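You operate a simulated robot arm through the tools that you are given. There is no shell and no other tool. Be economical: measure what you need, move in short steps, check, and stop when the job is done.

Carry out the task below with a simulated robot arm. There is one attempt and no reset: what you move stays moved.

TASK
Put things in order on the top of the wide steel table. At the end: the white marked cup from the top of the wide steel table is on the brown small carton (marked "Bags"); the blue sponge stands where the white ticket (marked "jelly") stood; the white ticket from the top of the wide steel table stands where the white bun stood; the white bun from the top of the wide steel table stands where the white marked cup stood; whatever was shut is shut again. Leave all else as you found it, and nothing knocked over.

It is judged by the outcome, as a careful person would: the job done as asked, and still so three seconds after it is handed in. It fails if anything else is knocked over, pushed out of place, dropped, spilled or broken.

THE ROBOT
A 7-joint arm with a two-finger parallel gripper, fixed in place. Base frame: the origin is at the foot of the arm, x ahead of it, y to its left, z up; the work surface is at about z = 0. Lengths are in m, angles in degrees, forces in N, time in s.
With the tool pointing down near the work surface it reaches from about 0.24 to 0.62 m from the base axis. Its first joint turns from -66.0 to 66.0 degrees. Payload 2.6 kg.
Tool frame: the origin (TCP) lies between the finger pads and is the grasp point; the fingertips stand 0.03 m ahead of it; z points along the fingers, y is the line along which they close. The gripper opens to 0.094 m. The fingers are 0.028 m wide and 0.01 m thick; the gripper's body (0.05 by 0.096 m) begins 0.055 m behind the TCP.
Orientation is that of the tool frame in the base frame, as a unit quaternion [x, y, z, w]. With the fingers straight down and closing along the base's y, the tool's x points along the base's -x, its y along +y and its z along -z.

THE INTERFACE
- The arm moves only by the tool apply_moves. Its argument "deltas" is a list of rows, each an object (a shift or turn left out is 0, a gripper value left out holds the last) with "travel": the shift along the tool's x, y, z in units of 500 mm (1.0 is 500 mm), a list of three; "rot": the turn, a rotation vector about the tool's x, y, z in units of 90 degrees (1.0 is 90 degrees), a list of three; "fingers": the opening in per cent of the stroke, from 0 (shut) to 100 (fully open). In form: [{"travel": [x, y, z], "rot": [wx, wy, wz], "fingers": fingers}, ...]. A call has 1 to 10 rows; each row is the pose to reach, as a shift and turn from the pose commanded when the call began, along the tool's axes at that moment. A call with a number of a shift or a turn outside -1 to 1 is refused whole. A row lasts 0.2 s, in which the tool goes at most 0.05 m and 8.6 degrees; a call with a longer step from one row to the next is refused whole, and so is a gripper value outside its range. A pose out of reach is approached as far as the arm can. The call stops where the force on the tool passes 40 N (or 10 N more than at its start, if that is more) or the arm is blocked; 0.2 s more then pass. The fingers move at their own pace (about 0.072 m/s each) and stop on an object; they squeeze with about 38 N. The grip force told is the motor's: it shows also when the fingers shut on nothing. Time passes only in rows, and 0.2 s behind the last, so rows that repeat a pose let the fingers close. It gives the time, the measured TCP pose, the force on the tool (base axes), the opening and the grip force at its end, in the units of the frame above (readings bear some noise), and new pictures: "show" is both (left out), scene, wrist or none.
- Cameras (640 x 400 px; columns grow to the right, rows downward): "scene" is fixed at [0.0102, 0.4212, 0.5592]; the picture's right is [-0.92, -0.38, 0.00], its down [-0.24, 0.58, -0.78] and it looks along [0.30, -0.72, -0.63] (base axes); focal length 243 px, centre (320, 200). "wrist" rides on the gripper at [-0.037, 0, -0.058] in the tool frame; the picture's right is [0.00, -1.00, 0.00], its down [0.97, 0.00, -0.24] and it looks along [0.24, 0.00, 0.97] (tool axes); focal length 218 px, centre (320, 200).
- probe_pixels(camera, pixels): there is no depth. For up to 12 entries [column, row, z] of the newest picture of that camera ("zoom" is the newest enlarged one), the place [x, y] in the base frame at which the ray of that pixel passes the height z, good to about 0.003 m. No time passes.
- close_up(camera, box): a new picture of the part [left, top, right, bottom] of that camera's present view, enlarged. No time passes.
- job_done(): hands the job in; it is judged then, once.

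Work in short steps. Measure before you move; look again where a grasp or a placing could have gone wrong, and mend it. You have 80 turns and 120 pictures in all, those below and enlarged ones among them. Open the gripper and draw the arm clear of the work before you hand the job in, unless the task says otherwise; then end with one line.

The tools are called after ">>>" as a command line: name --argument value ..., lists and objects as JSON in quotes. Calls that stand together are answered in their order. apply_moves: Moves the arm, as the interface text tells. Its arguments: {"type":"object","properties":{"deltas":{"type":"array","items":{"type":"object","properties":{"travel":{"type":"array","items":{"type":"number"}},"rot":{"type":"array","items":{"type":"number"}},"fingers":{"type":"number"}}}},"show":{"type":"string","enum":["both","scene","wrist","none"]}},"required":["deltas"]} The other tools are called the same way: probe_pixels (camera, pixels) gives the place at which the rays of pixels pass given heights; close_up (camera, box) takes an enlarged picture of a part of a camera's view; job_done () hands the job in.

At the start:

```text
time: 0.0
position: [0.2857, -0.2212, 0.3973]
tool_rot: [-0.001, 1.0, -0.001, 0.0]
wrist_force: [-0.5, 0.0, -0.6]
opening: 0.0942
finger_force: 0.0
```

scene: 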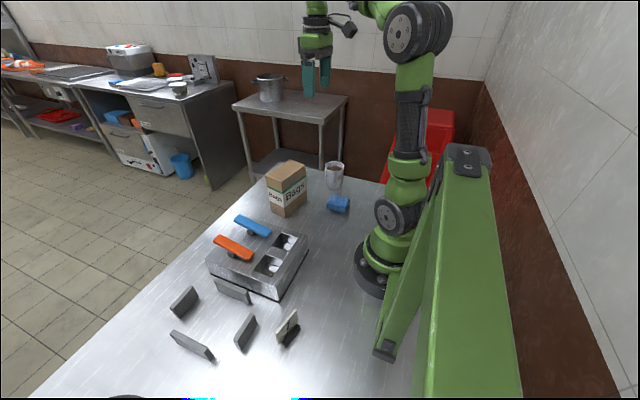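
wrist: 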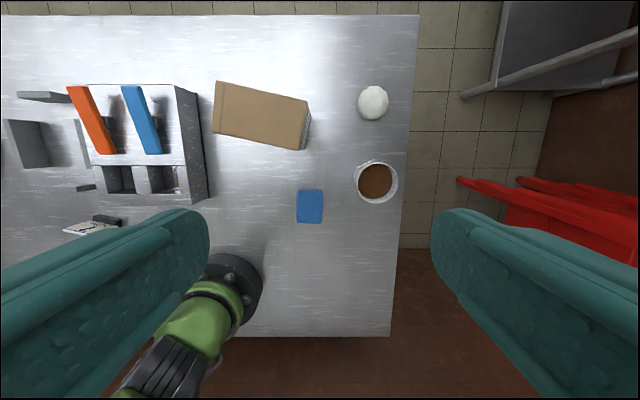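

The wrist view shows the bun (373,102), the cup (376,182), the sponge (310,206), the carton and the ticket near (92,226). I enlarge the views to see the details.

>>> close_up --camera "scene" --box '[150, 140, 410, 380]'

>>> close_up --camera "wrist" --box '[200, 70, 420, 240]'

>>> close_up --camera "wrist" --box '[0, 70, 220, 250]'

>>> close_up --camera "scene" --box '[250, 145, 370, 225]'

>>> close_up --camera "scene" --box '[220, 290, 340, 370]'

```text
1.67 times, centred on (280, 260) of scene
```

zoom: 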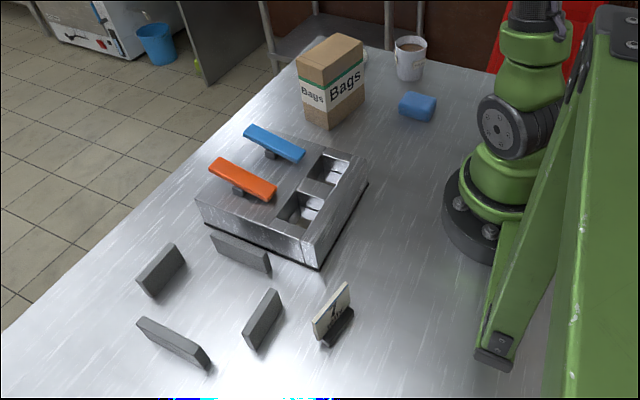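

```text
2.35 times, centred on (310, 155) of wrist
```

zoom: 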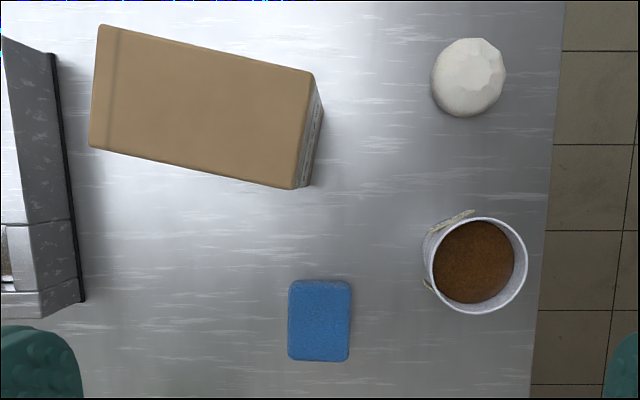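

```text
2.22 times, centred on (110, 160) of wrist
```

zoom: 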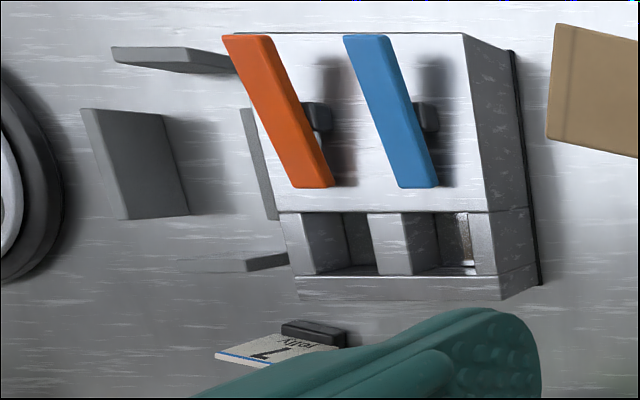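

```text
5.00 times, centred on (310, 185) of scene
```

zoom: 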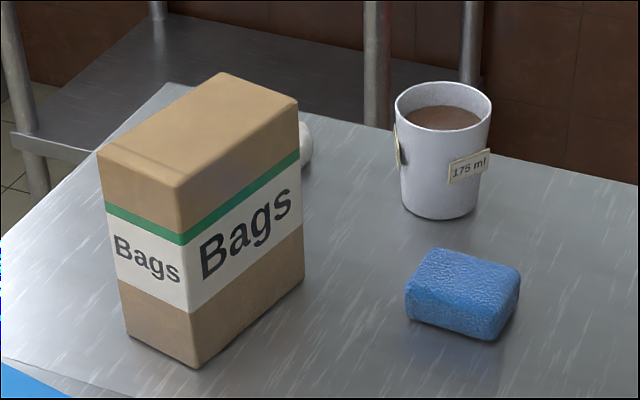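

```text
5.00 times, centred on (280, 330) of scene
```

zoom: 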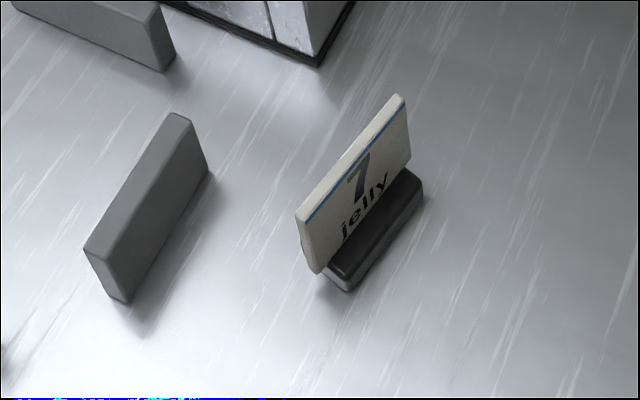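

I probe the key points at trial heights in both views.

>>> probe_pixels --camera "wrist" --pixels '[[378.1, 182.7, 0.09], [378.1, 182.7, 0.08], [216.4, 80.5, 0.12], [307.9, 100.5, 0.12], [299.4, 149.9, 0.12], [212.1, 132.4, 0.12], [373.5, 101.5, 0.02], [309.7, 205.5, 0.03], [296.5, 190, 0.03], [322.5, 223, 0.03], [362, 102, 0.02], [389, 102, 0.02]]'

>>> probe_pixels --camera "scene" --pixels '[[334.6, 166.6, 0.09], [334.6, 166.6, 0.08], [334, 186, 0.0], [291, 159.4, 0.12], [305.6, 165, 0.12], [281.6, 182.4, 0.12], [265.6, 175.4, 0.12], [285, 218.6, 0], [306.6, 201, 0], [271.4, 212, 0], [281.6, 182.4, 0.11], [281.6, 182.4, 0.13]]'

>>> probe_pixels --camera "scene" --pixels '[[286.4, 348, 0], [304.6, 329.5, 0], [304.4, 324.5, 0], [279.5, 344.8, 0], [300, 309.3, 0.05], [275.4, 333.5, 0.05], [277, 342, 0], [240.6, 350, 0], [261.8, 325, 0], [338, 206, 0.03], [295, 294.5, 0]]'

```text
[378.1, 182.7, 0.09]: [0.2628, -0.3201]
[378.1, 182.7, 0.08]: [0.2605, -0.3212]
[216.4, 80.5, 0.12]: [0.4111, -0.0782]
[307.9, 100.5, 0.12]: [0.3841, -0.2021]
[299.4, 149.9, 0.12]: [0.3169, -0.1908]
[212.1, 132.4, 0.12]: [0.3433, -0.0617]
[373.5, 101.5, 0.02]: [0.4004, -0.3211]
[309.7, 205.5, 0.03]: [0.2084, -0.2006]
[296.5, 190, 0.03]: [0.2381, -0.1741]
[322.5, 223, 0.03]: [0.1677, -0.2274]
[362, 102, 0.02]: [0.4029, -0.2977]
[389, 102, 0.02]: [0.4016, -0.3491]
```

```text
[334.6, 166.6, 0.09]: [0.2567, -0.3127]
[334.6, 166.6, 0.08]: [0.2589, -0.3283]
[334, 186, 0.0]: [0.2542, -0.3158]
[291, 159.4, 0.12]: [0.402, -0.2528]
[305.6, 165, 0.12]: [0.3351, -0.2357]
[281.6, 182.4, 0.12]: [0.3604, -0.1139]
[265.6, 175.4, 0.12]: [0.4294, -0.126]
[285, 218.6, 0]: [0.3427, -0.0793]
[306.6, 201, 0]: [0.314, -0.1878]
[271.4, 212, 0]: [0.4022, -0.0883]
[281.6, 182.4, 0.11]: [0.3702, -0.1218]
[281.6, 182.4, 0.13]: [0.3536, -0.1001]
```

```text
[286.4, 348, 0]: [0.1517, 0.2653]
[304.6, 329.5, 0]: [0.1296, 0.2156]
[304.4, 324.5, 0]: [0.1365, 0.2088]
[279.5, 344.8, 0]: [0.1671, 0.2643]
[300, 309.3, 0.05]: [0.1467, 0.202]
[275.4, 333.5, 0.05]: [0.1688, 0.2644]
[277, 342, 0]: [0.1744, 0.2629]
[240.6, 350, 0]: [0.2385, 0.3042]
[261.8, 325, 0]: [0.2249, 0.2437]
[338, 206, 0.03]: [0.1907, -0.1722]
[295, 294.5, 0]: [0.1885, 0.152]
```

The carton comes out about 0.153 m tall with its top centred near (0.36,-0.142), and the cup is near (0.257,-0.317). I lower the arm above the cup for a closer look.

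>>> apply_moves --deltas '[{"travel": [-0.002, -0.04, 0.068]}, {"travel": [-0.004, -0.08, 0.137]}, {"travel": [-0.006, -0.12, 0.205]}, {"travel": [-0.0086, -0.158, 0.274]}, {"travel": [-0.0086, -0.158, 0.274]}]' --show "wrist"

```text
time: 1.2
position: [0.2896, -0.302, 0.2594]
tool_rot: [0.001, 1.0, 0.0, 0.0]
wrist_force: [-0.8, 0.0, 0.7]
opening: 0.0942
finger_force: 0.1
```

wrist: 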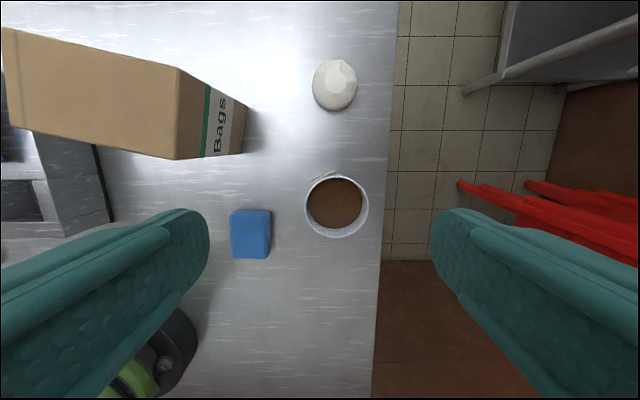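

>>> close_up --camera "wrist" --box '[220, 40, 400, 270]'

>>> probe_pixels --camera "wrist" --pixels '[[337, 207, 0.085], [305, 207, 0.085], [369, 207, 0.085], [337, 176, 0.085], [337, 238, 0.085], [335, 84, 0.015], [313, 84, 0.015], [357, 84, 0.015], [335, 58, 0.015], [335, 110, 0.015], [232, 210, 0.025], [270, 258, 0.025]]'

```text
1.74 times, centred on (310, 155) of wrist
```

zoom: 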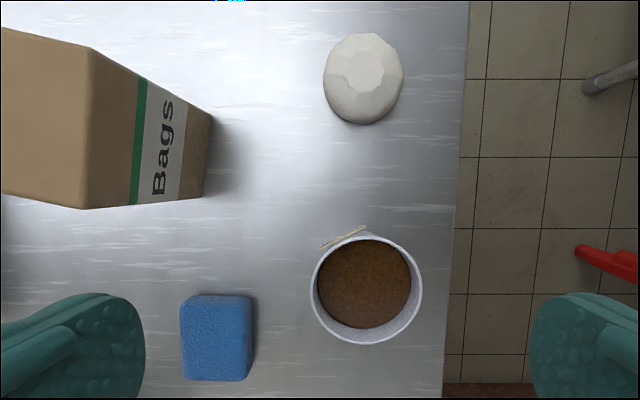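

```text
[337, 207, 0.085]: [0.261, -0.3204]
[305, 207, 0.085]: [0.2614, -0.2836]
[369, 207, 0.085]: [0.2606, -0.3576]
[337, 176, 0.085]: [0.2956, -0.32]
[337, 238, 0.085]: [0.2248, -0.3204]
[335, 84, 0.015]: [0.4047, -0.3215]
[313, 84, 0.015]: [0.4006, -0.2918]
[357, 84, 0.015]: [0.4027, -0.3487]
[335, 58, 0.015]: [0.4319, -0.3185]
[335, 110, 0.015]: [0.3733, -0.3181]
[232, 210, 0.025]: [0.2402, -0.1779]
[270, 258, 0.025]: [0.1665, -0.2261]
```

Cup centre is (0.26,-0.320) with about 0.07 outer diameter, and its labels lie at about 29° and 113°. I turn the closing line to about 71° to miss them and come down to just above the rim.

>>> apply_moves --deltas '[{"travel": [0.02, -0.014, 0.05], "rot": [0, 0, 0.07]}, {"travel": [0.04, -0.028, 0.1], "rot": [0, 0, 0.14]}, {"travel": [0.058, -0.038, 0.16], "rot": [0, 0, 0.211]}, {"travel": [0.058, -0.038, 0.22], "rot": [0, 0, 0.211]}, {"travel": [0.058, -0.038, 0.26], "rot": [0, 0, 0.211]}, {"travel": [0.058, -0.038, 0.26], "rot": [0, 0, 0.211]}]'

```text
time: 2.6
position: [0.2623, -0.3195, 0.1294]
tool_rot: [0.165, 0.986, 0.0, 0.0]
wrist_force: [-0.3, 0.7, 0.4]
opening: 0.094
finger_force: 0.1
```

scene: 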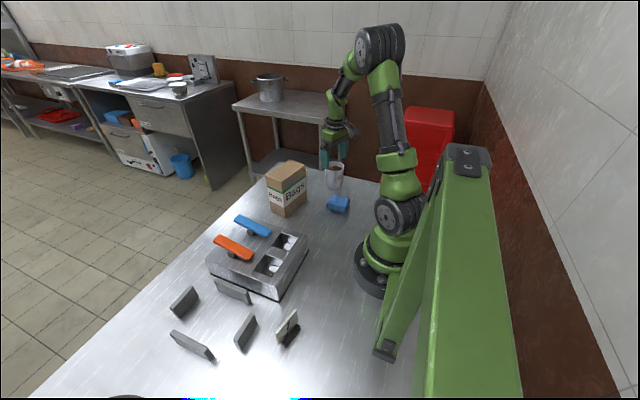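
wrist: 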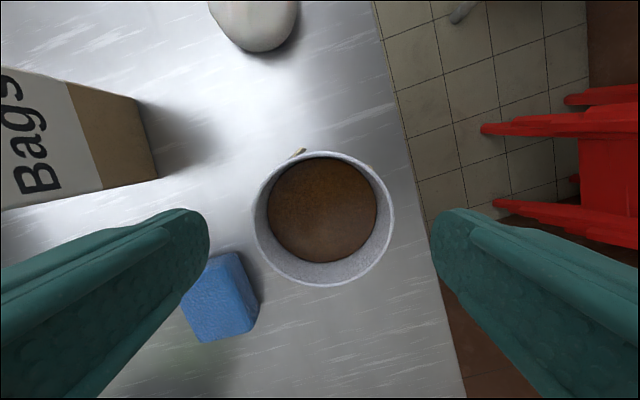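

>>> probe_pixels --camera "wrist" --pixels '[[323, 217, 0.085], [323, 217, 0.08], [253, 217, 0.085], [393, 217, 0.085]]'

>>> close_up --camera "scene" --box '[270, 130, 390, 220]'

```text
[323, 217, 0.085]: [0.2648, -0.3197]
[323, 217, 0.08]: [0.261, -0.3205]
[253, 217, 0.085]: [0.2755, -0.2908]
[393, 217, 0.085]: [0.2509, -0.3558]
```

```text
4.44 times, centred on (330, 175) of scene
```

zoom: 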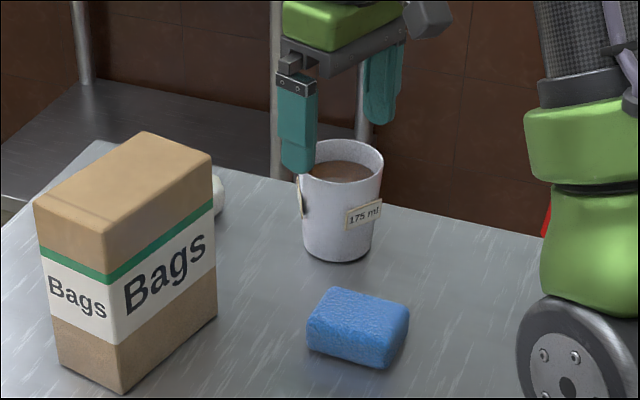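

The cup is centred between the fingers and they clear the labels. I descend to z ≈ 0.05 and close.

>>> apply_moves --deltas '[{"travel": [0, 0, 0.05]}, {"travel": [0, 0, 0.1]}, {"travel": [0, 0, 0.158]}, {"travel": [0, 0, 0.158]}, {"travel": [0, 0, 0.158], "fingers": 50}, {"travel": [0, 0, 0.158], "fingers": 50}, {"travel": [0, 0, 0.158], "fingers": 50}, {"travel": [0, 0, 0.158], "fingers": 50}]' --show "scene"

```text
time: 4.4
position: [0.2612, -0.3178, 0.0507]
tool_rot: [0.165, 0.986, 0.0, 0.0]
wrist_force: [0.4, -0.2, 0.2]
opening: 0.0745
finger_force: 37.9
```

scene: 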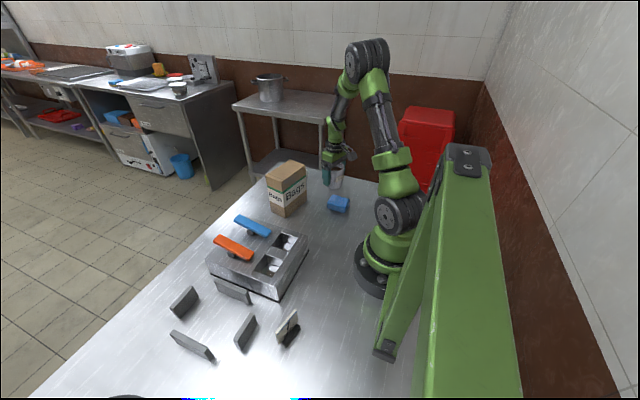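

The cup is held at 0.0745 opening. I lift it slowly and level.

>>> apply_moves --deltas '[{"travel": [0, 0, -0.015]}, {"travel": [0, 0, -0.05]}, {"travel": [0, 0, -0.095]}, {"travel": [0, 0, -0.145]}, {"travel": [0, 0, -0.195]}, {"travel": [0, 0, -0.245]}, {"travel": [0, 0, -0.295]}, {"travel": [0, 0, -0.34]}, {"travel": [0, 0, -0.37]}, {"travel": [0, 0, -0.38]}]' --show "both"

```text
time: 6.6
position: [0.2603, -0.3183, 0.2408]
tool_rot: [0.166, 0.986, 0.0, 0.0]
wrist_force: [0.6, -0.1, -2.0]
opening: 0.0739
finger_force: 38.3
```

scene: 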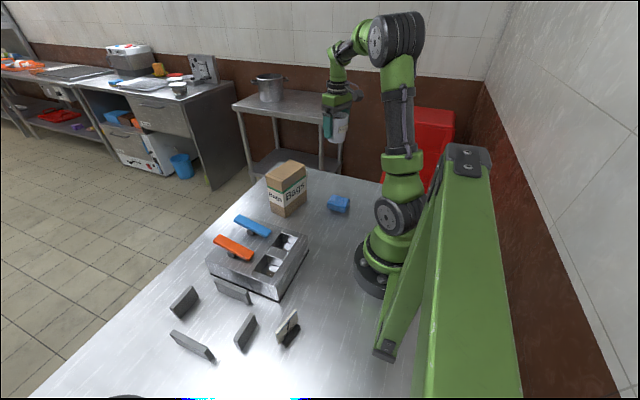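
wrist: 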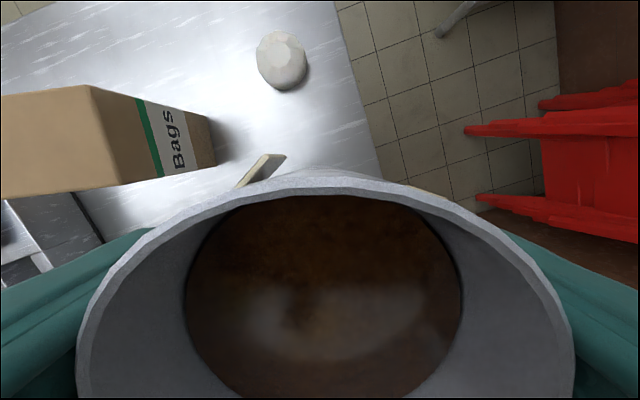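

I refine the carton position from this lower view before moving.

>>> close_up --camera "wrist" --box '[0, 60, 240, 210]'

>>> close_up --camera "scene" --box '[240, 140, 340, 230]'

```text
2.67 times, centred on (120, 135) of wrist
```

zoom: 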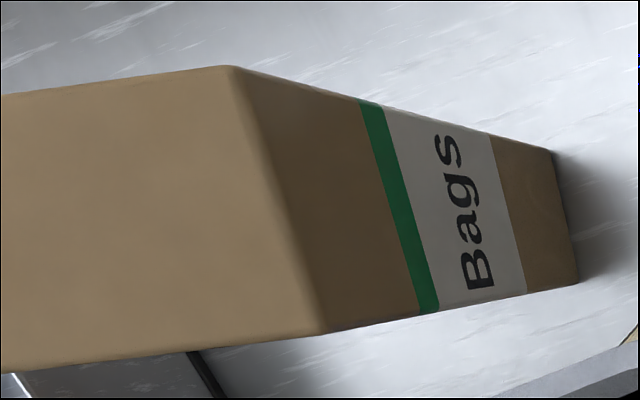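

```text
4.44 times, centred on (290, 185) of scene
```

zoom: 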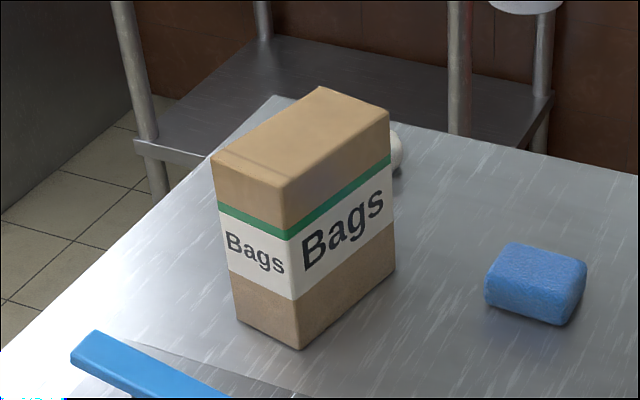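

>>> probe_pixels --camera "wrist" --pixels '[[87, 84.8, 0.153], [121.9, 184.5, 0.153], [208.1, 116.3, 0.0], [217.5, 166.1, 0.0], [87, 84.8, 0.145], [121.9, 184.5, 0.145]]'

>>> probe_pixels --camera "scene" --pixels '[[289.5, 159.3, 0.153], [305.5, 164.5, 0.153], [282.1, 182.7, 0.153], [265.5, 175.3, 0.153], [285.5, 218.8, 0], [306.9, 200.8, 0], [271.8, 211.6, 0], [289.5, 159.3, 0.145], [305.5, 164.5, 0.145], [282.1, 182.7, 0.145], [265.5, 175.3, 0.145]]'

```text
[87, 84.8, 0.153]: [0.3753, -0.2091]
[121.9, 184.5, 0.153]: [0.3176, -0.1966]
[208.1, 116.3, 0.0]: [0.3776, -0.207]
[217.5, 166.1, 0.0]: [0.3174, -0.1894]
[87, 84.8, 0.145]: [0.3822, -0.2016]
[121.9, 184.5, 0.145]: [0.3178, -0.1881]
```

```text
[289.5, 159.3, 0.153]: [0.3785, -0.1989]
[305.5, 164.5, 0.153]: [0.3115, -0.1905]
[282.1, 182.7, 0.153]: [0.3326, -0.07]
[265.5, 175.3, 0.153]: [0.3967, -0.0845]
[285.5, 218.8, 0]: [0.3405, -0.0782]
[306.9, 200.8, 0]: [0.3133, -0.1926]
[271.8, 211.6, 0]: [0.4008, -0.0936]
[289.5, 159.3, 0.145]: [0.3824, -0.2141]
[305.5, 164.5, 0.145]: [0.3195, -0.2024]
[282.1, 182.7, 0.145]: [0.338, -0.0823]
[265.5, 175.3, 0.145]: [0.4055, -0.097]
```

The carton top is centred at (0.3585,-0.142) at z ≈ 0.150. I carry the cup over it with 4 cm clearance.

>>> apply_moves --deltas '[{"travel": [-0.003, 0.015, 0]}, {"travel": [-0.01, 0.055, 0]}, {"travel": [-0.019, 0.105, 0]}, {"travel": [-0.028, 0.16, 0]}, {"travel": [-0.038, 0.215, 0]}, {"travel": [-0.048, 0.27, 0]}, {"travel": [-0.057, 0.32, 0]}, {"travel": [-0.065, 0.365, 0]}, {"travel": [-0.069, 0.388, 0]}, {"travel": [-0.071, 0.397, 0]}]' --show "both"

```text
time: 8.8
position: [0.3596, -0.1423, 0.2401]
tool_rot: [0.165, 0.986, 0.0, 0.0]
wrist_force: [0.0, -0.2, -2.5]
opening: 0.0738
finger_force: 37.4
```

scene: 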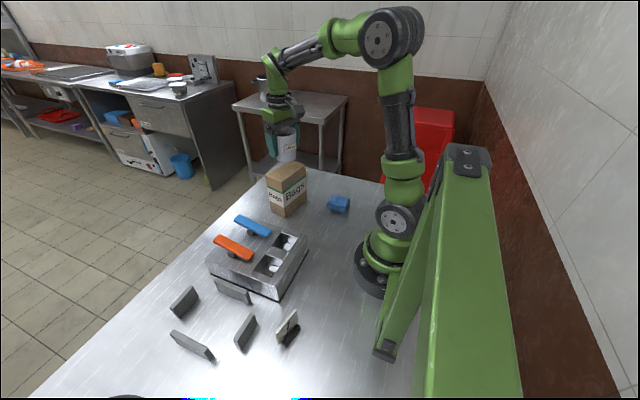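
wrist: 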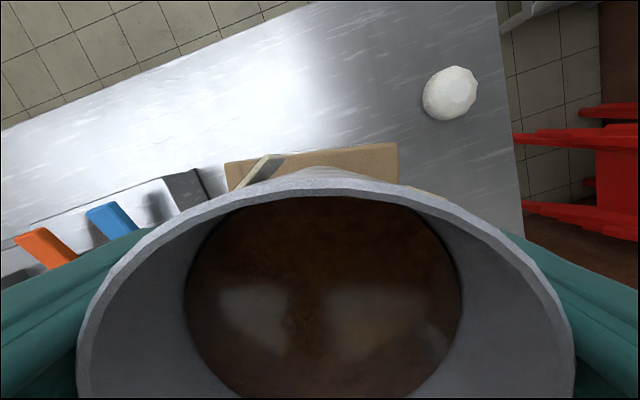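

The cup sits over the carton. I lower it to about 5 mm above contact and look.

>>> apply_moves --deltas '[{"travel": [0, 0, 0.02]}, {"travel": [0, 0, 0.045]}, {"travel": [0, 0, 0.06]}, {"travel": [0, 0, 0.066]}, {"travel": [0, 0, 0.066]}]' --show "scene"

>>> close_up --camera "scene" --box '[240, 100, 350, 220]'

>>> probe_pixels --camera "wrist" --pixels '[[228, 163, 0.15], [398, 143, 0.15]]'

```text
time: 10.0
position: [0.3586, -0.1417, 0.2085]
tool_rot: [0.165, 0.986, 0.001, 0.0]
wrist_force: [0.8, 0.4, -2.1]
opening: 0.0734
finger_force: 38.1
```

scene: 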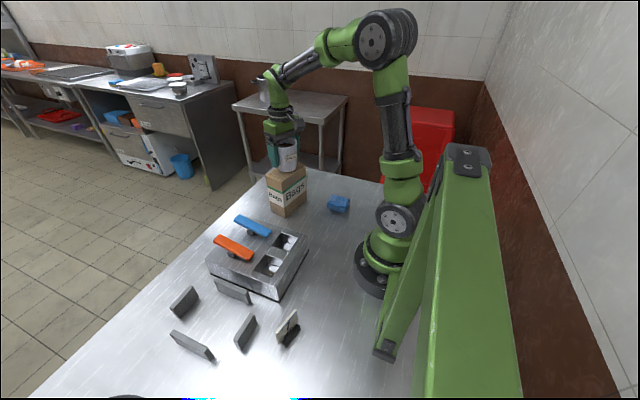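

```text
3.33 times, centred on (295, 160) of scene
```

zoom: 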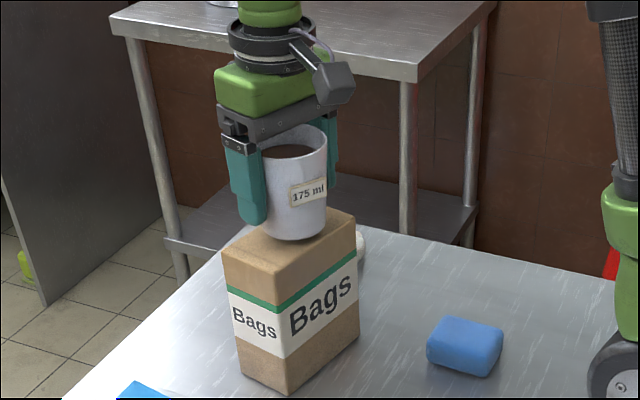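

```text
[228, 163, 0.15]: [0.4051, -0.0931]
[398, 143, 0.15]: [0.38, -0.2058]
```

The cup is centred over the carton. I lower it in millimetre steps and watch the force.

>>> apply_moves --deltas '[{"travel": [0, 0, 0.005]}, {"travel": [0, 0, 0.009]}, {"travel": [0, 0, 0.009]}]' --show "none"

```text
time: 10.8
position: [0.3604, -0.1434, 0.2035]
tool_rot: [0.165, 0.986, 0.0, 0.0]
wrist_force: [0.9, 0.5, -2.3]
opening: 0.0738
finger_force: 38.4
```

>>> apply_moves --deltas '[{"travel": [0, 0, 0.002]}, {"travel": [0, 0, 0.004]}, {"travel": [0, 0, 0.004]}]' --show "none"

```text
time: 11.6
position: [0.3587, -0.1423, 0.2016]
tool_rot: [0.165, 0.986, 0.0, 0.0]
wrist_force: [0.0, -0.7, -2.6]
opening: 0.0736
finger_force: 38.2
```

>>> apply_moves --deltas '[{"travel": [0, 0, 0.002]}, {"travel": [0, 0, 0.003]}, {"travel": [0, 0, 0.003]}]' --show "scene"

>>> close_up --camera "scene" --box '[255, 120, 325, 200]'

```text
time: 12.4
position: [0.3591, -0.1436, 0.2006]
tool_rot: [0.165, 0.986, 0.0, 0.001]
wrist_force: [-2.4, 0.2, 7.1]
opening: 0.0738
finger_force: 38.2
```

scene: 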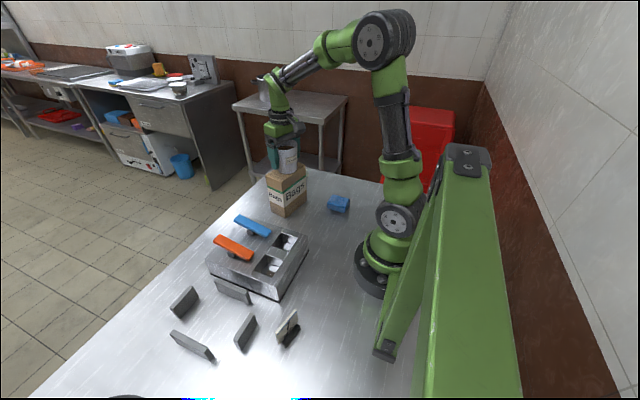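

```text
5.00 times, centred on (290, 160) of scene
```

zoom: 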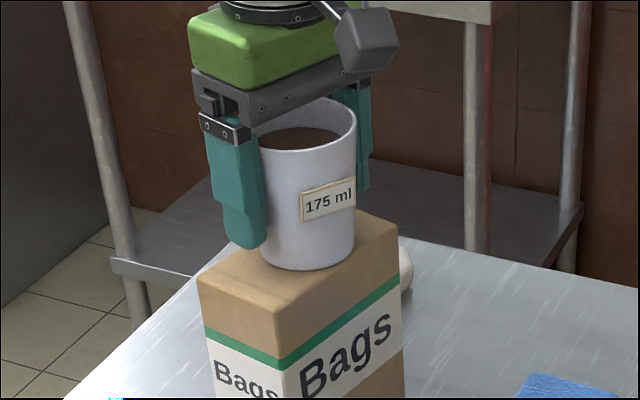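

Contact is made (force −2.5 → +7 N). Before releasing I check that the base is centred.

>>> probe_pixels --camera "zoom" --pixels '[[305, 271, 0.15], [355, 250, 0.15], [264, 252, 0.15], [285, 267, 0.15], [335, 266, 0.15], [198, 281, 0.15], [276, 318, 0.15], [398, 238, 0.15], [320, 290, 0.15], [350, 268, 0.15]]'

```text
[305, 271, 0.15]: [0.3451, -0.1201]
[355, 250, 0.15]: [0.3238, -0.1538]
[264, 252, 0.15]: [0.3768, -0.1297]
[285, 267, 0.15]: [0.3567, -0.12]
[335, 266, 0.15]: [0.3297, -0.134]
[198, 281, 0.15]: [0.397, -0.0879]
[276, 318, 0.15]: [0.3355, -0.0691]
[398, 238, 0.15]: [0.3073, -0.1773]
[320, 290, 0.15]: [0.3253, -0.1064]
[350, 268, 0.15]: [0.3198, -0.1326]
```

The cup base is well inside the stable area (about 4 mm off across the width). I release and rise straight up.

>>> apply_moves --deltas '[{"travel": [0, 0, -0.002], "fingers": 85}, {"travel": [0, 0, -0.002], "fingers": 100}, {"travel": [0, 0, -0.002], "fingers": 100}, {"travel": [0, 0, -0.04], "fingers": 100}, {"travel": [0, 0, -0.1], "fingers": 100}, {"travel": [0, 0, -0.18], "fingers": 100}, {"travel": [0, 0, -0.24], "fingers": 100}]' --show "both"

>>> close_up --camera "scene" --box '[245, 120, 365, 220]'

```text
time: 14.0
position: [0.3596, -0.144, 0.3213]
tool_rot: [0.165, 0.986, 0.001, -0.001]
wrist_force: [-0.2, 0.1, -0.6]
opening: 0.094
finger_force: 0.0
```

scene: 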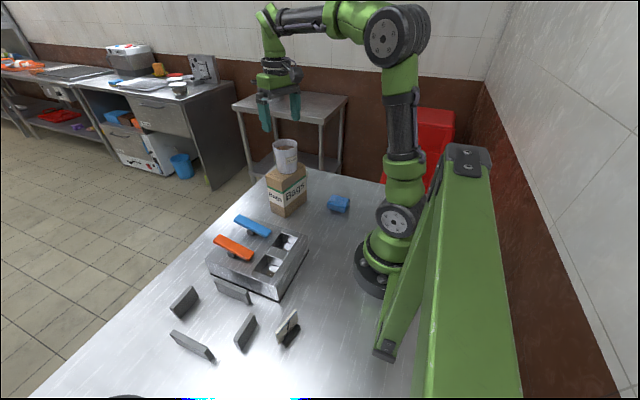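
wrist: 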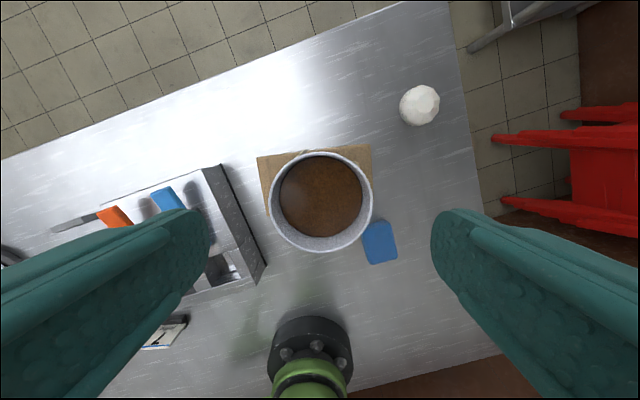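

```text
4.00 times, centred on (305, 170) of scene
```

zoom: 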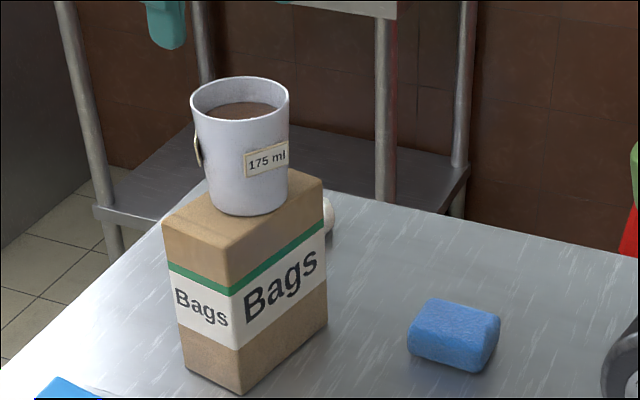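

The cup stands on the carton. Next I go over the bun near (0.402,-0.320) and come down for a look.

>>> apply_moves --deltas '[{"travel": [-0.05, -0.076, 0]}, {"travel": [-0.1, -0.152, 0]}, {"travel": [-0.15, -0.228, 0]}, {"travel": [-0.2, -0.304, 0]}, {"travel": [-0.2, -0.304, 0.08]}, {"travel": [-0.2, -0.304, 0.16]}, {"travel": [-0.2, -0.304, 0.24]}, {"travel": [-0.2, -0.304, 0.32]}, {"travel": [-0.2, -0.304, 0.38]}, {"travel": [-0.2, -0.304, 0.38]}]' --show "both"

>>> close_up --camera "wrist" --box '[200, 100, 440, 300]'

```text
time: 16.2
position: [0.403, -0.32, 0.1294]
tool_rot: [0.166, 0.986, -0.001, -0.001]
wrist_force: [0.5, 1.3, -0.2]
opening: 0.094
finger_force: 0.1
```

scene: 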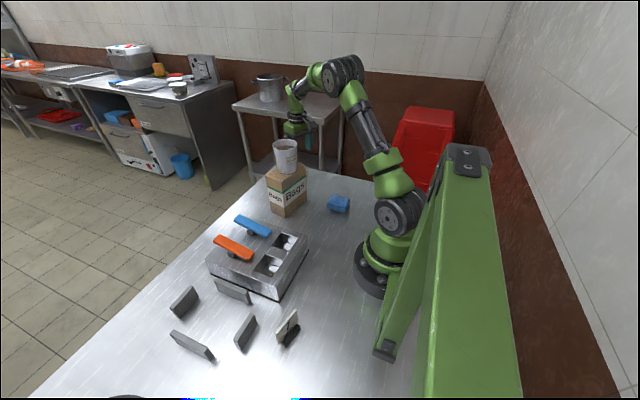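
wrist: 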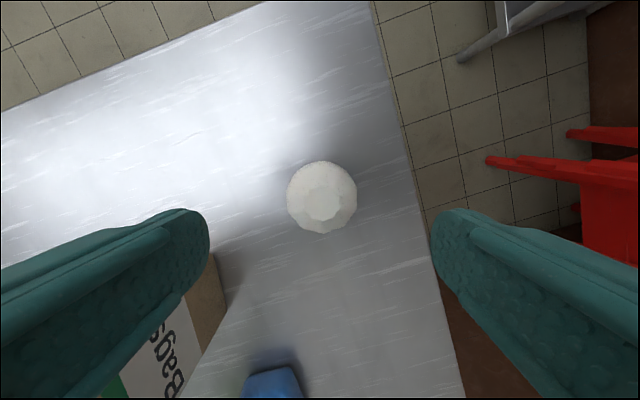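

```text
2.00 times, centred on (320, 200) of wrist
```

zoom: 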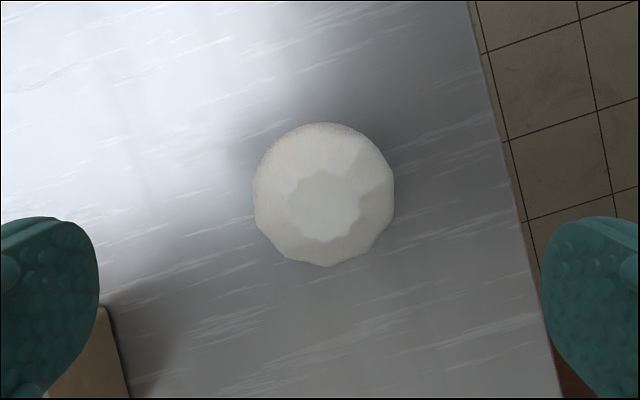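

>>> probe_pixels --camera "wrist" --pixels '[[322, 197, 0.02], [287, 197, 0.02], [357, 197, 0.02], [322, 161, 0.015], [322, 233, 0.015], [322, 203, 0.04], [322, 197, 0.0]]'

>>> close_up --camera "scene" --box '[260, 120, 360, 220]'

```text
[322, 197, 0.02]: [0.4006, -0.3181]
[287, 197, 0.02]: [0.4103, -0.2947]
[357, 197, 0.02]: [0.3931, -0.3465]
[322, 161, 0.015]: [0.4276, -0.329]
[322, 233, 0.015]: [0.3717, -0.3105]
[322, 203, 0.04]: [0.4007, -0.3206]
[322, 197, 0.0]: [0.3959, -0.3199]
```

```text
4.00 times, centred on (310, 170) of scene
```

zoom: 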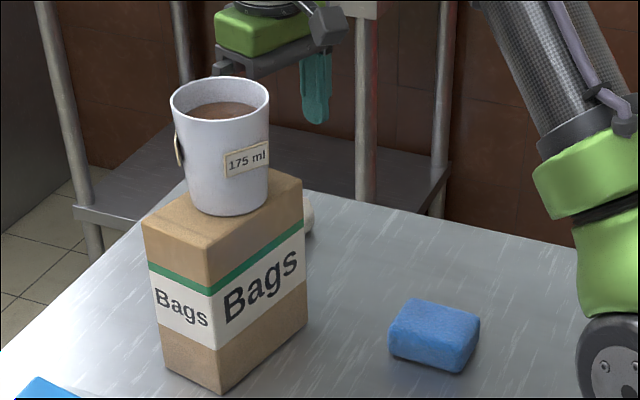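

Bun centre is (0.4005,-0.319), about 0.056 across. I go down to z ≈ 0.036 and close on it.

>>> apply_moves --deltas '[{"travel": [0.005, 0, 0.06]}, {"travel": [0.005, 0, 0.12]}, {"travel": [0.005, 0, 0.165]}, {"travel": [0.005, 0, 0.187]}, {"travel": [0.005, 0, 0.187]}, {"travel": [0.005, 0, 0.187], "fingers": 40}, {"travel": [0.005, 0, 0.187], "fingers": 40}, {"travel": [0.005, 0, 0.187], "fingers": 40}, {"travel": [0.005, 0, 0.187], "fingers": 40}]' --show "wrist"

```text
time: 18.2
position: [0.4015, -0.3174, 0.0366]
tool_rot: [0.165, 0.986, 0.0, 0.0]
wrist_force: [-0.2, 0.5, -0.6]
opening: 0.0543
finger_force: 37.9
```

wrist: 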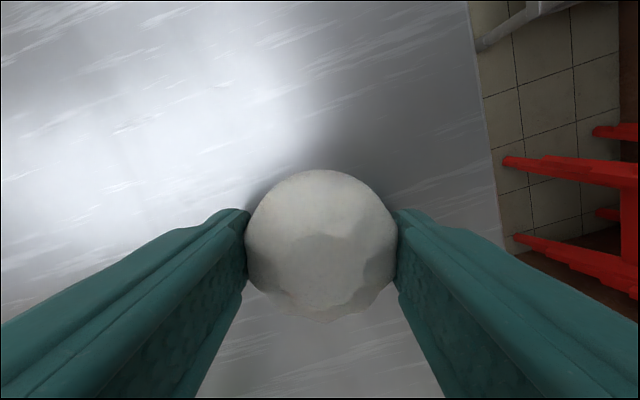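

The bun is held at 0.0543 opening. I lift it and carry it over the cup's old place at (0.261,-0.319).

>>> apply_moves --deltas '[{"travel": [0, 0, -0.04]}, {"travel": [0, 0, -0.1]}, {"travel": [0, 0, -0.16]}, {"travel": [0.05, -0.018, -0.16]}, {"travel": [0.12, -0.043, -0.16]}, {"travel": [0.19, -0.067, -0.16]}, {"travel": [0.24, -0.085, -0.16]}, {"travel": [0.265, -0.094, -0.16]}, {"travel": [0.265, -0.094, -0.16]}]' --show "both"

```text
time: 20.2
position: [0.2605, -0.3204, 0.1175]
tool_rot: [0.165, 0.986, 0.0, 0.001]
wrist_force: [0.5, -0.2, -0.1]
opening: 0.0543
finger_force: 38.7
```

scene: 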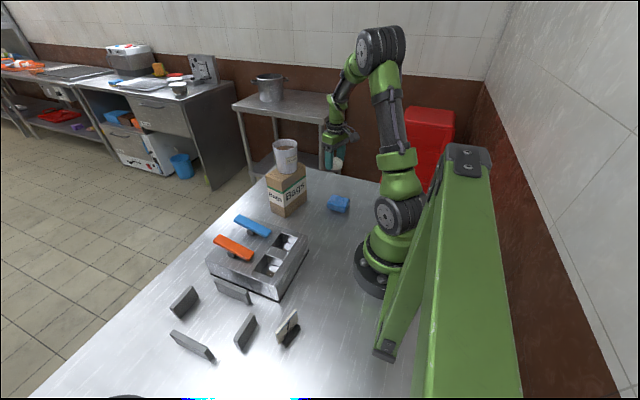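
wrist: 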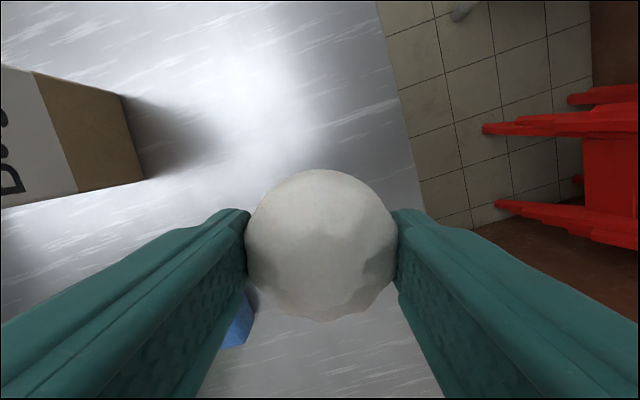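

I lower the bun to its grasp height and check the contact force.

>>> apply_moves --deltas '[{"travel": [0, 0, 0.06]}, {"travel": [0, 0, 0.12]}, {"travel": [0, 0, 0.15]}, {"travel": [0, 0, 0.158]}, {"travel": [0, 0, 0.161]}, {"travel": [0, 0, 0.161]}]' --show "none"

```text
time: 21.6
position: [0.2611, -0.3197, 0.0371]
tool_rot: [0.164, 0.986, -0.001, 0.001]
wrist_force: [-4.1, 4.8, 17.9]
opening: 0.0541
finger_force: 37.8
```

It is in contact. I release and rise.

>>> apply_moves --deltas '[{"travel": [0, 0, -0.001], "fingers": 70}, {"travel": [0, 0, -0.001], "fingers": 100}, {"travel": [0, 0, -0.001], "fingers": 100}, {"travel": [0, 0, -0.06]}, {"travel": [0, 0, -0.14]}, {"travel": [0, 0, -0.22]}, {"travel": [0, 0, -0.3]}, {"travel": [0, 0, -0.38]}, {"travel": [0, 0, -0.46]}, {"travel": [0, 0, -0.5]}]' --show "both"

>>> close_up --camera "scene" --box '[250, 140, 370, 220]'

```text
time: 23.8
position: [0.2614, -0.3204, 0.2872]
tool_rot: [0.164, 0.986, 0.0, 0.0]
wrist_force: [0.1, 0.6, 0.1]
opening: 0.0939
finger_force: 0.0
```

scene: 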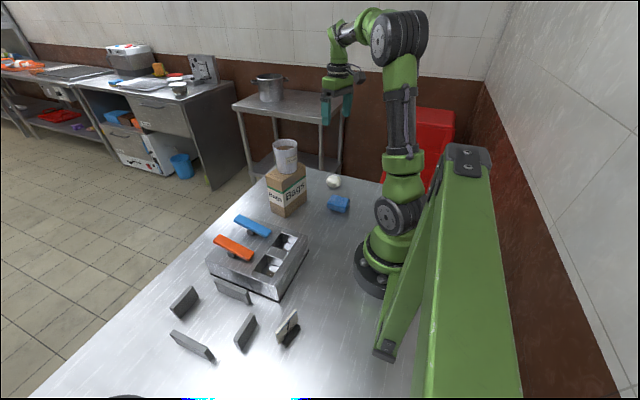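
wrist: 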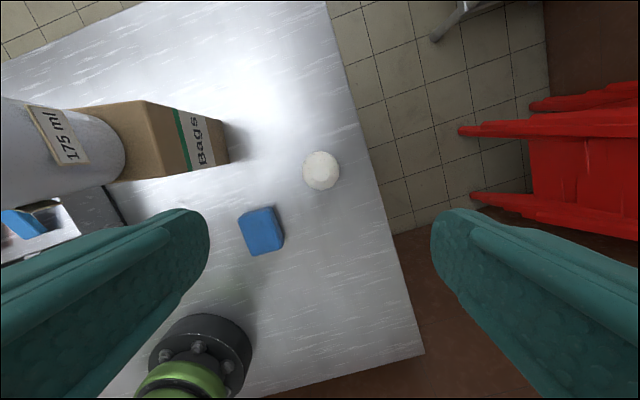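

```text
5.00 times, centred on (310, 180) of scene
```

zoom: 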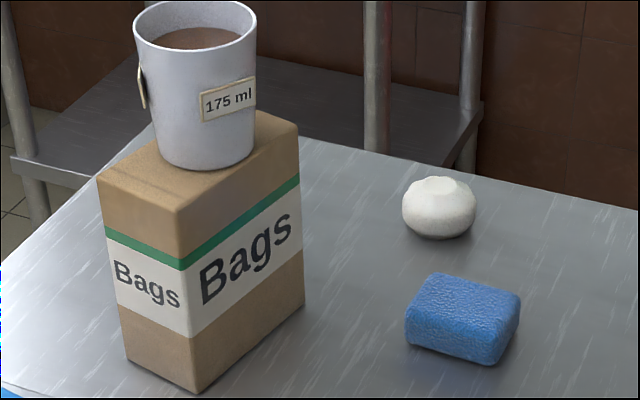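

The bun stands where the cup stood. Before the ticket I check the green beam by the scene camera and the ticket's surroundings.

>>> close_up --camera "scene" --box '[330, 130, 530, 400]'

>>> close_up --camera "scene" --box '[150, 260, 330, 390]'

>>> probe_pixels --camera "scene" --pixels '[[383, 352, 0], [383, 352, 0.2], [383, 352, 0.3], [467, 155, 0.2], [467, 155, 0.4], [372, 285, 0.0]]'

```text
1.48 times, centred on (430, 265) of scene
```

zoom: 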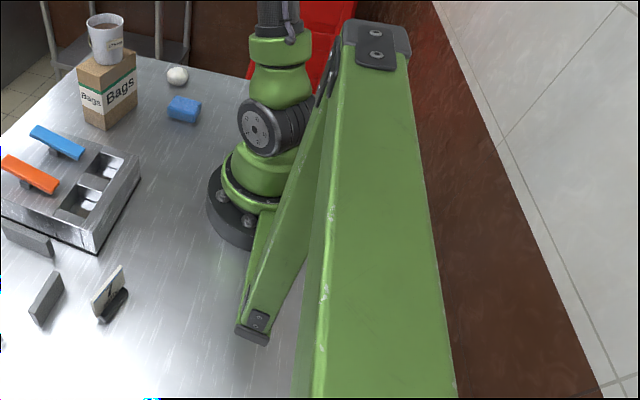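

```text
3.08 times, centred on (240, 325) of scene
```

zoom: 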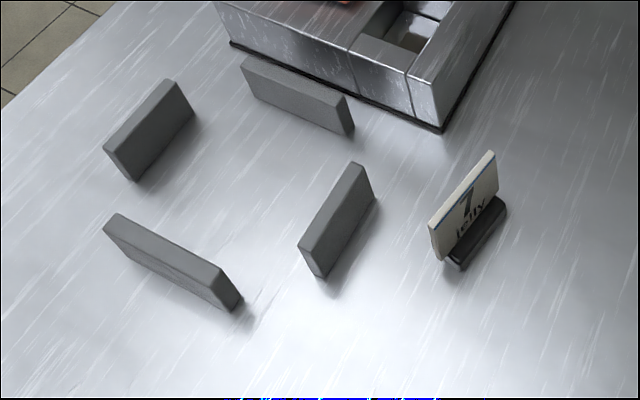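

```text
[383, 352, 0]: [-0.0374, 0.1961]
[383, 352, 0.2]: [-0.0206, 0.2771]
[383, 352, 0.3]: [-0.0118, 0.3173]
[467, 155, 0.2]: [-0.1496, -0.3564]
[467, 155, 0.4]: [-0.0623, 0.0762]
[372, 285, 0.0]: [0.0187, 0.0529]
```

The green parts are a camera stand behind the arm, well clear of the ticket area. I raise the arm and swing over the middle toward the ticket while turning the gripper.

>>> apply_moves --deltas '[{"travel": [0.008, 0.06, -0.07], "rot": [0, 0, -0.09]}, {"travel": [0.018, 0.15, -0.106], "rot": [0, 0, -0.18]}, {"travel": [0.028, 0.245, -0.106], "rot": [0, 0, -0.27]}, {"travel": [0.038, 0.34, -0.106], "rot": [0, 0, -0.36]}, {"travel": [0.048, 0.43, -0.106], "rot": [0, 0, -0.45]}, {"travel": [0.058, 0.52, -0.106], "rot": [0, 0, -0.54]}, {"travel": [0.068, 0.6, -0.106], "rot": [0, 0, -0.63]}, {"travel": [0.078, 0.651, -0.106], "rot": [0, 0, -0.72]}, {"travel": [0.078, 0.651, -0.106], "rot": [0, 0, -0.72]}]' --show "wrist"

```text
time: 25.8
position: [0.3312, 0.0009, 0.3399]
tool_rot: [-0.389, 0.921, 0.0, 0.0]
wrist_force: [-0.4, -0.2, -0.1]
opening: 0.0938
finger_force: 0.1
```

wrist: 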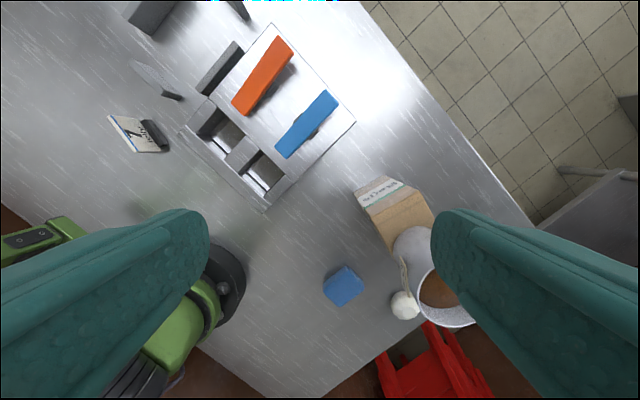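

>>> apply_moves --deltas '[{"travel": [-0.017, 0.09, 0], "rot": [0, 0, -0.04], "fingers": 60}, {"travel": [-0.034, 0.18, 0], "rot": [0, 0, -0.09]}, {"travel": [-0.05, 0.27, 0], "rot": [0, 0, -0.14]}, {"travel": [-0.067, 0.36, 0.02], "rot": [0, 0, -0.19]}, {"travel": [-0.083, 0.44, 0.07], "rot": [0, 0, -0.24]}, {"travel": [-0.095, 0.51, 0.13], "rot": [0, 0, -0.274]}, {"travel": [-0.104, 0.564, 0.19], "rot": [0, 0, -0.274]}, {"travel": [-0.104, 0.564, 0.24], "rot": [0, 0, -0.274]}, {"travel": [-0.104, 0.564, 0.24], "rot": [0, 0, -0.274]}]' --show "both"

>>> close_up --camera "wrist" --box '[220, 120, 420, 280]'

```text
time: 27.8
position: [0.1646, 0.2353, 0.2185]
tool_rot: [-0.577, 0.817, 0.0, 0.001]
wrist_force: [-0.2, 0.6, -1.0]
opening: 0.0565
finger_force: 0.1
```

scene: 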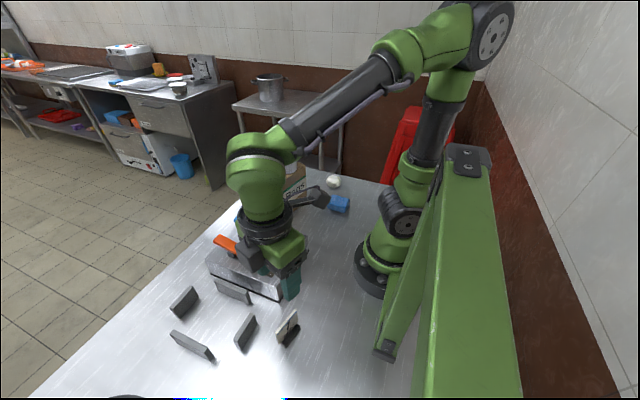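
wrist: 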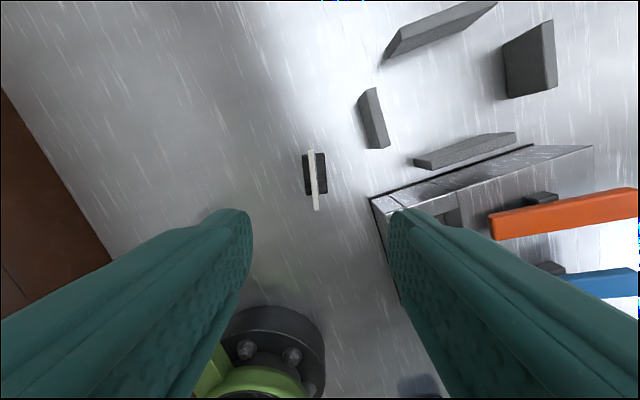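

```text
2.50 times, centred on (320, 200) of wrist
```

zoom: 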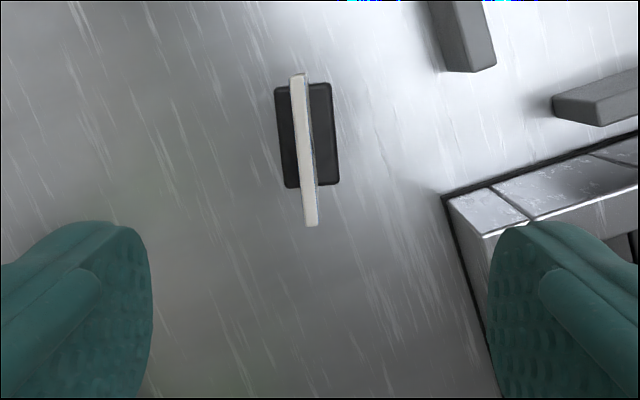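

>>> probe_pixels --camera "zoom" --pixels '[[297, 75, 0.05], [311, 225, 0.05], [304, 150, 0.05], [276, 87, 0.012], [331, 83, 0.012], [340, 184, 0.012], [285, 188, 0.012], [308, 135.5, 0.012], [450, 71, 0.04], [494, 62, 0.04], [441, 192, 0.0], [525, 220, 0.06]]'

>>> close_up --camera "scene" --box '[220, 290, 340, 370]'

```text
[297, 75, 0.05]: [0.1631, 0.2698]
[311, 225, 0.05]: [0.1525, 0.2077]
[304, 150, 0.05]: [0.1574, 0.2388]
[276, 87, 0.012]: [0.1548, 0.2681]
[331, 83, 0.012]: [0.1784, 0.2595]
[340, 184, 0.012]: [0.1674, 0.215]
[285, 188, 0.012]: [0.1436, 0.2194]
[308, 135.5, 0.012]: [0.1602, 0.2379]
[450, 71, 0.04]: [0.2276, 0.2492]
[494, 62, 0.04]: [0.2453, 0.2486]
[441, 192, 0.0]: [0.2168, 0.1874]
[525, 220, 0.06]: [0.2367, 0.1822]
```

```text
5.00 times, centred on (280, 330) of scene
```

zoom: 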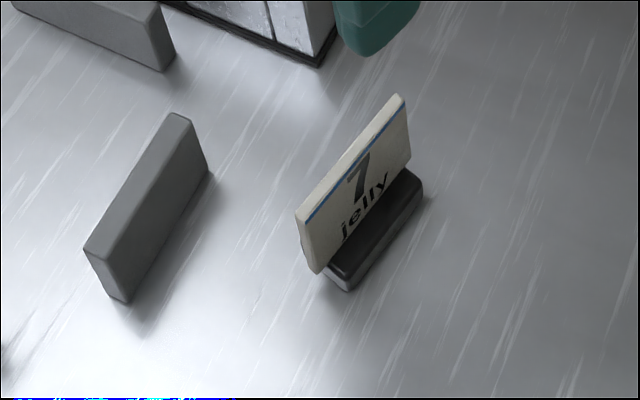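

The card runs at about 79° with its centre at (0.158,0.239), on a foot about 0.012 m high. I align the closing line to 168° and descend to just above it.

>>> apply_moves --deltas '[{"travel": [-0.002, 0.015, 0.06], "rot": [0, 0, -0.083]}, {"travel": [-0.002, 0.015, 0.13], "rot": [0, 0, -0.083]}, {"travel": [-0.002, 0.015, 0.2], "rot": [0, 0, -0.083]}, {"travel": [-0.002, 0.015, 0.247], "rot": [0, 0, -0.083]}, {"travel": [-0.002, 0.015, 0.247], "rot": [0, 0, -0.083]}]' --show "both"

>>> close_up --camera "wrist" --box '[220, 120, 420, 280]'

>>> close_up --camera "scene" --box '[220, 260, 340, 370]'

```text
time: 29.0
position: [0.1579, 0.2371, 0.0949]
tool_rot: [-0.629, 0.777, 0.0, 0.0]
wrist_force: [0.1, -0.3, -0.4]
opening: 0.0563
finger_force: 0.1
```

scene: 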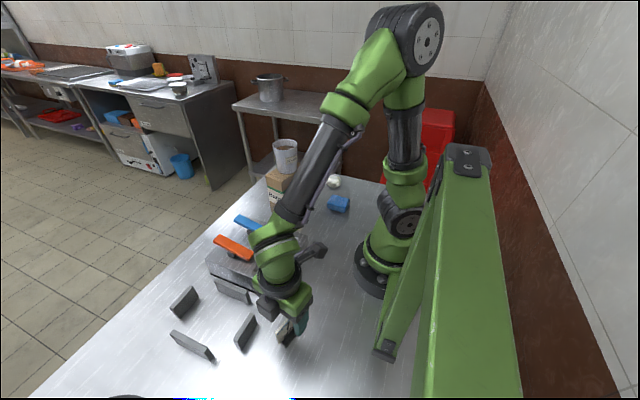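
wrist: 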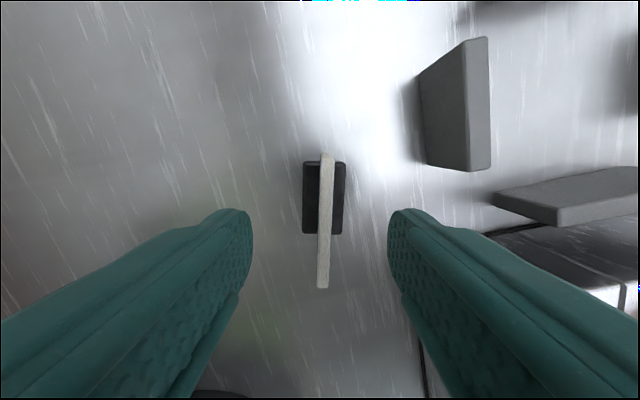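

```text
2.50 times, centred on (320, 200) of wrist
```

zoom: 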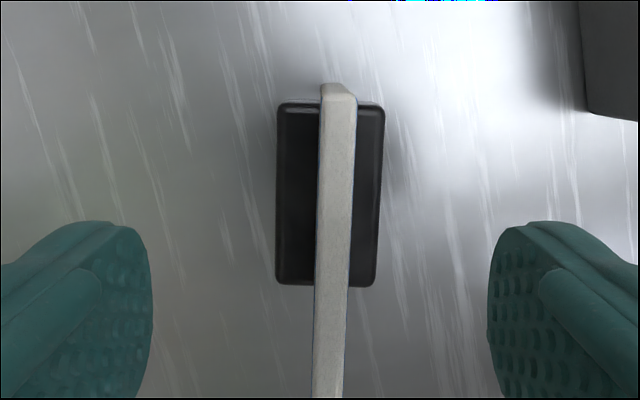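

```text
3.64 times, centred on (280, 315) of scene
```

zoom: 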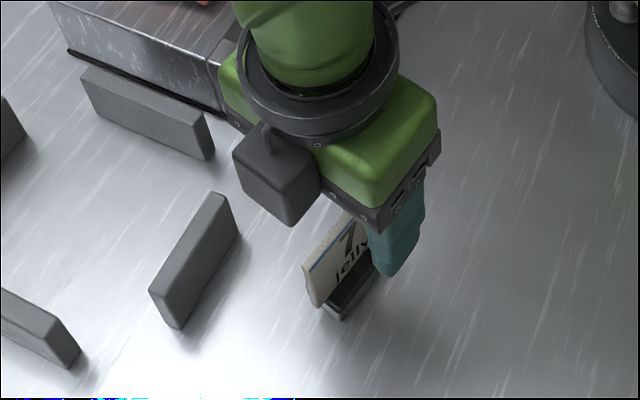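

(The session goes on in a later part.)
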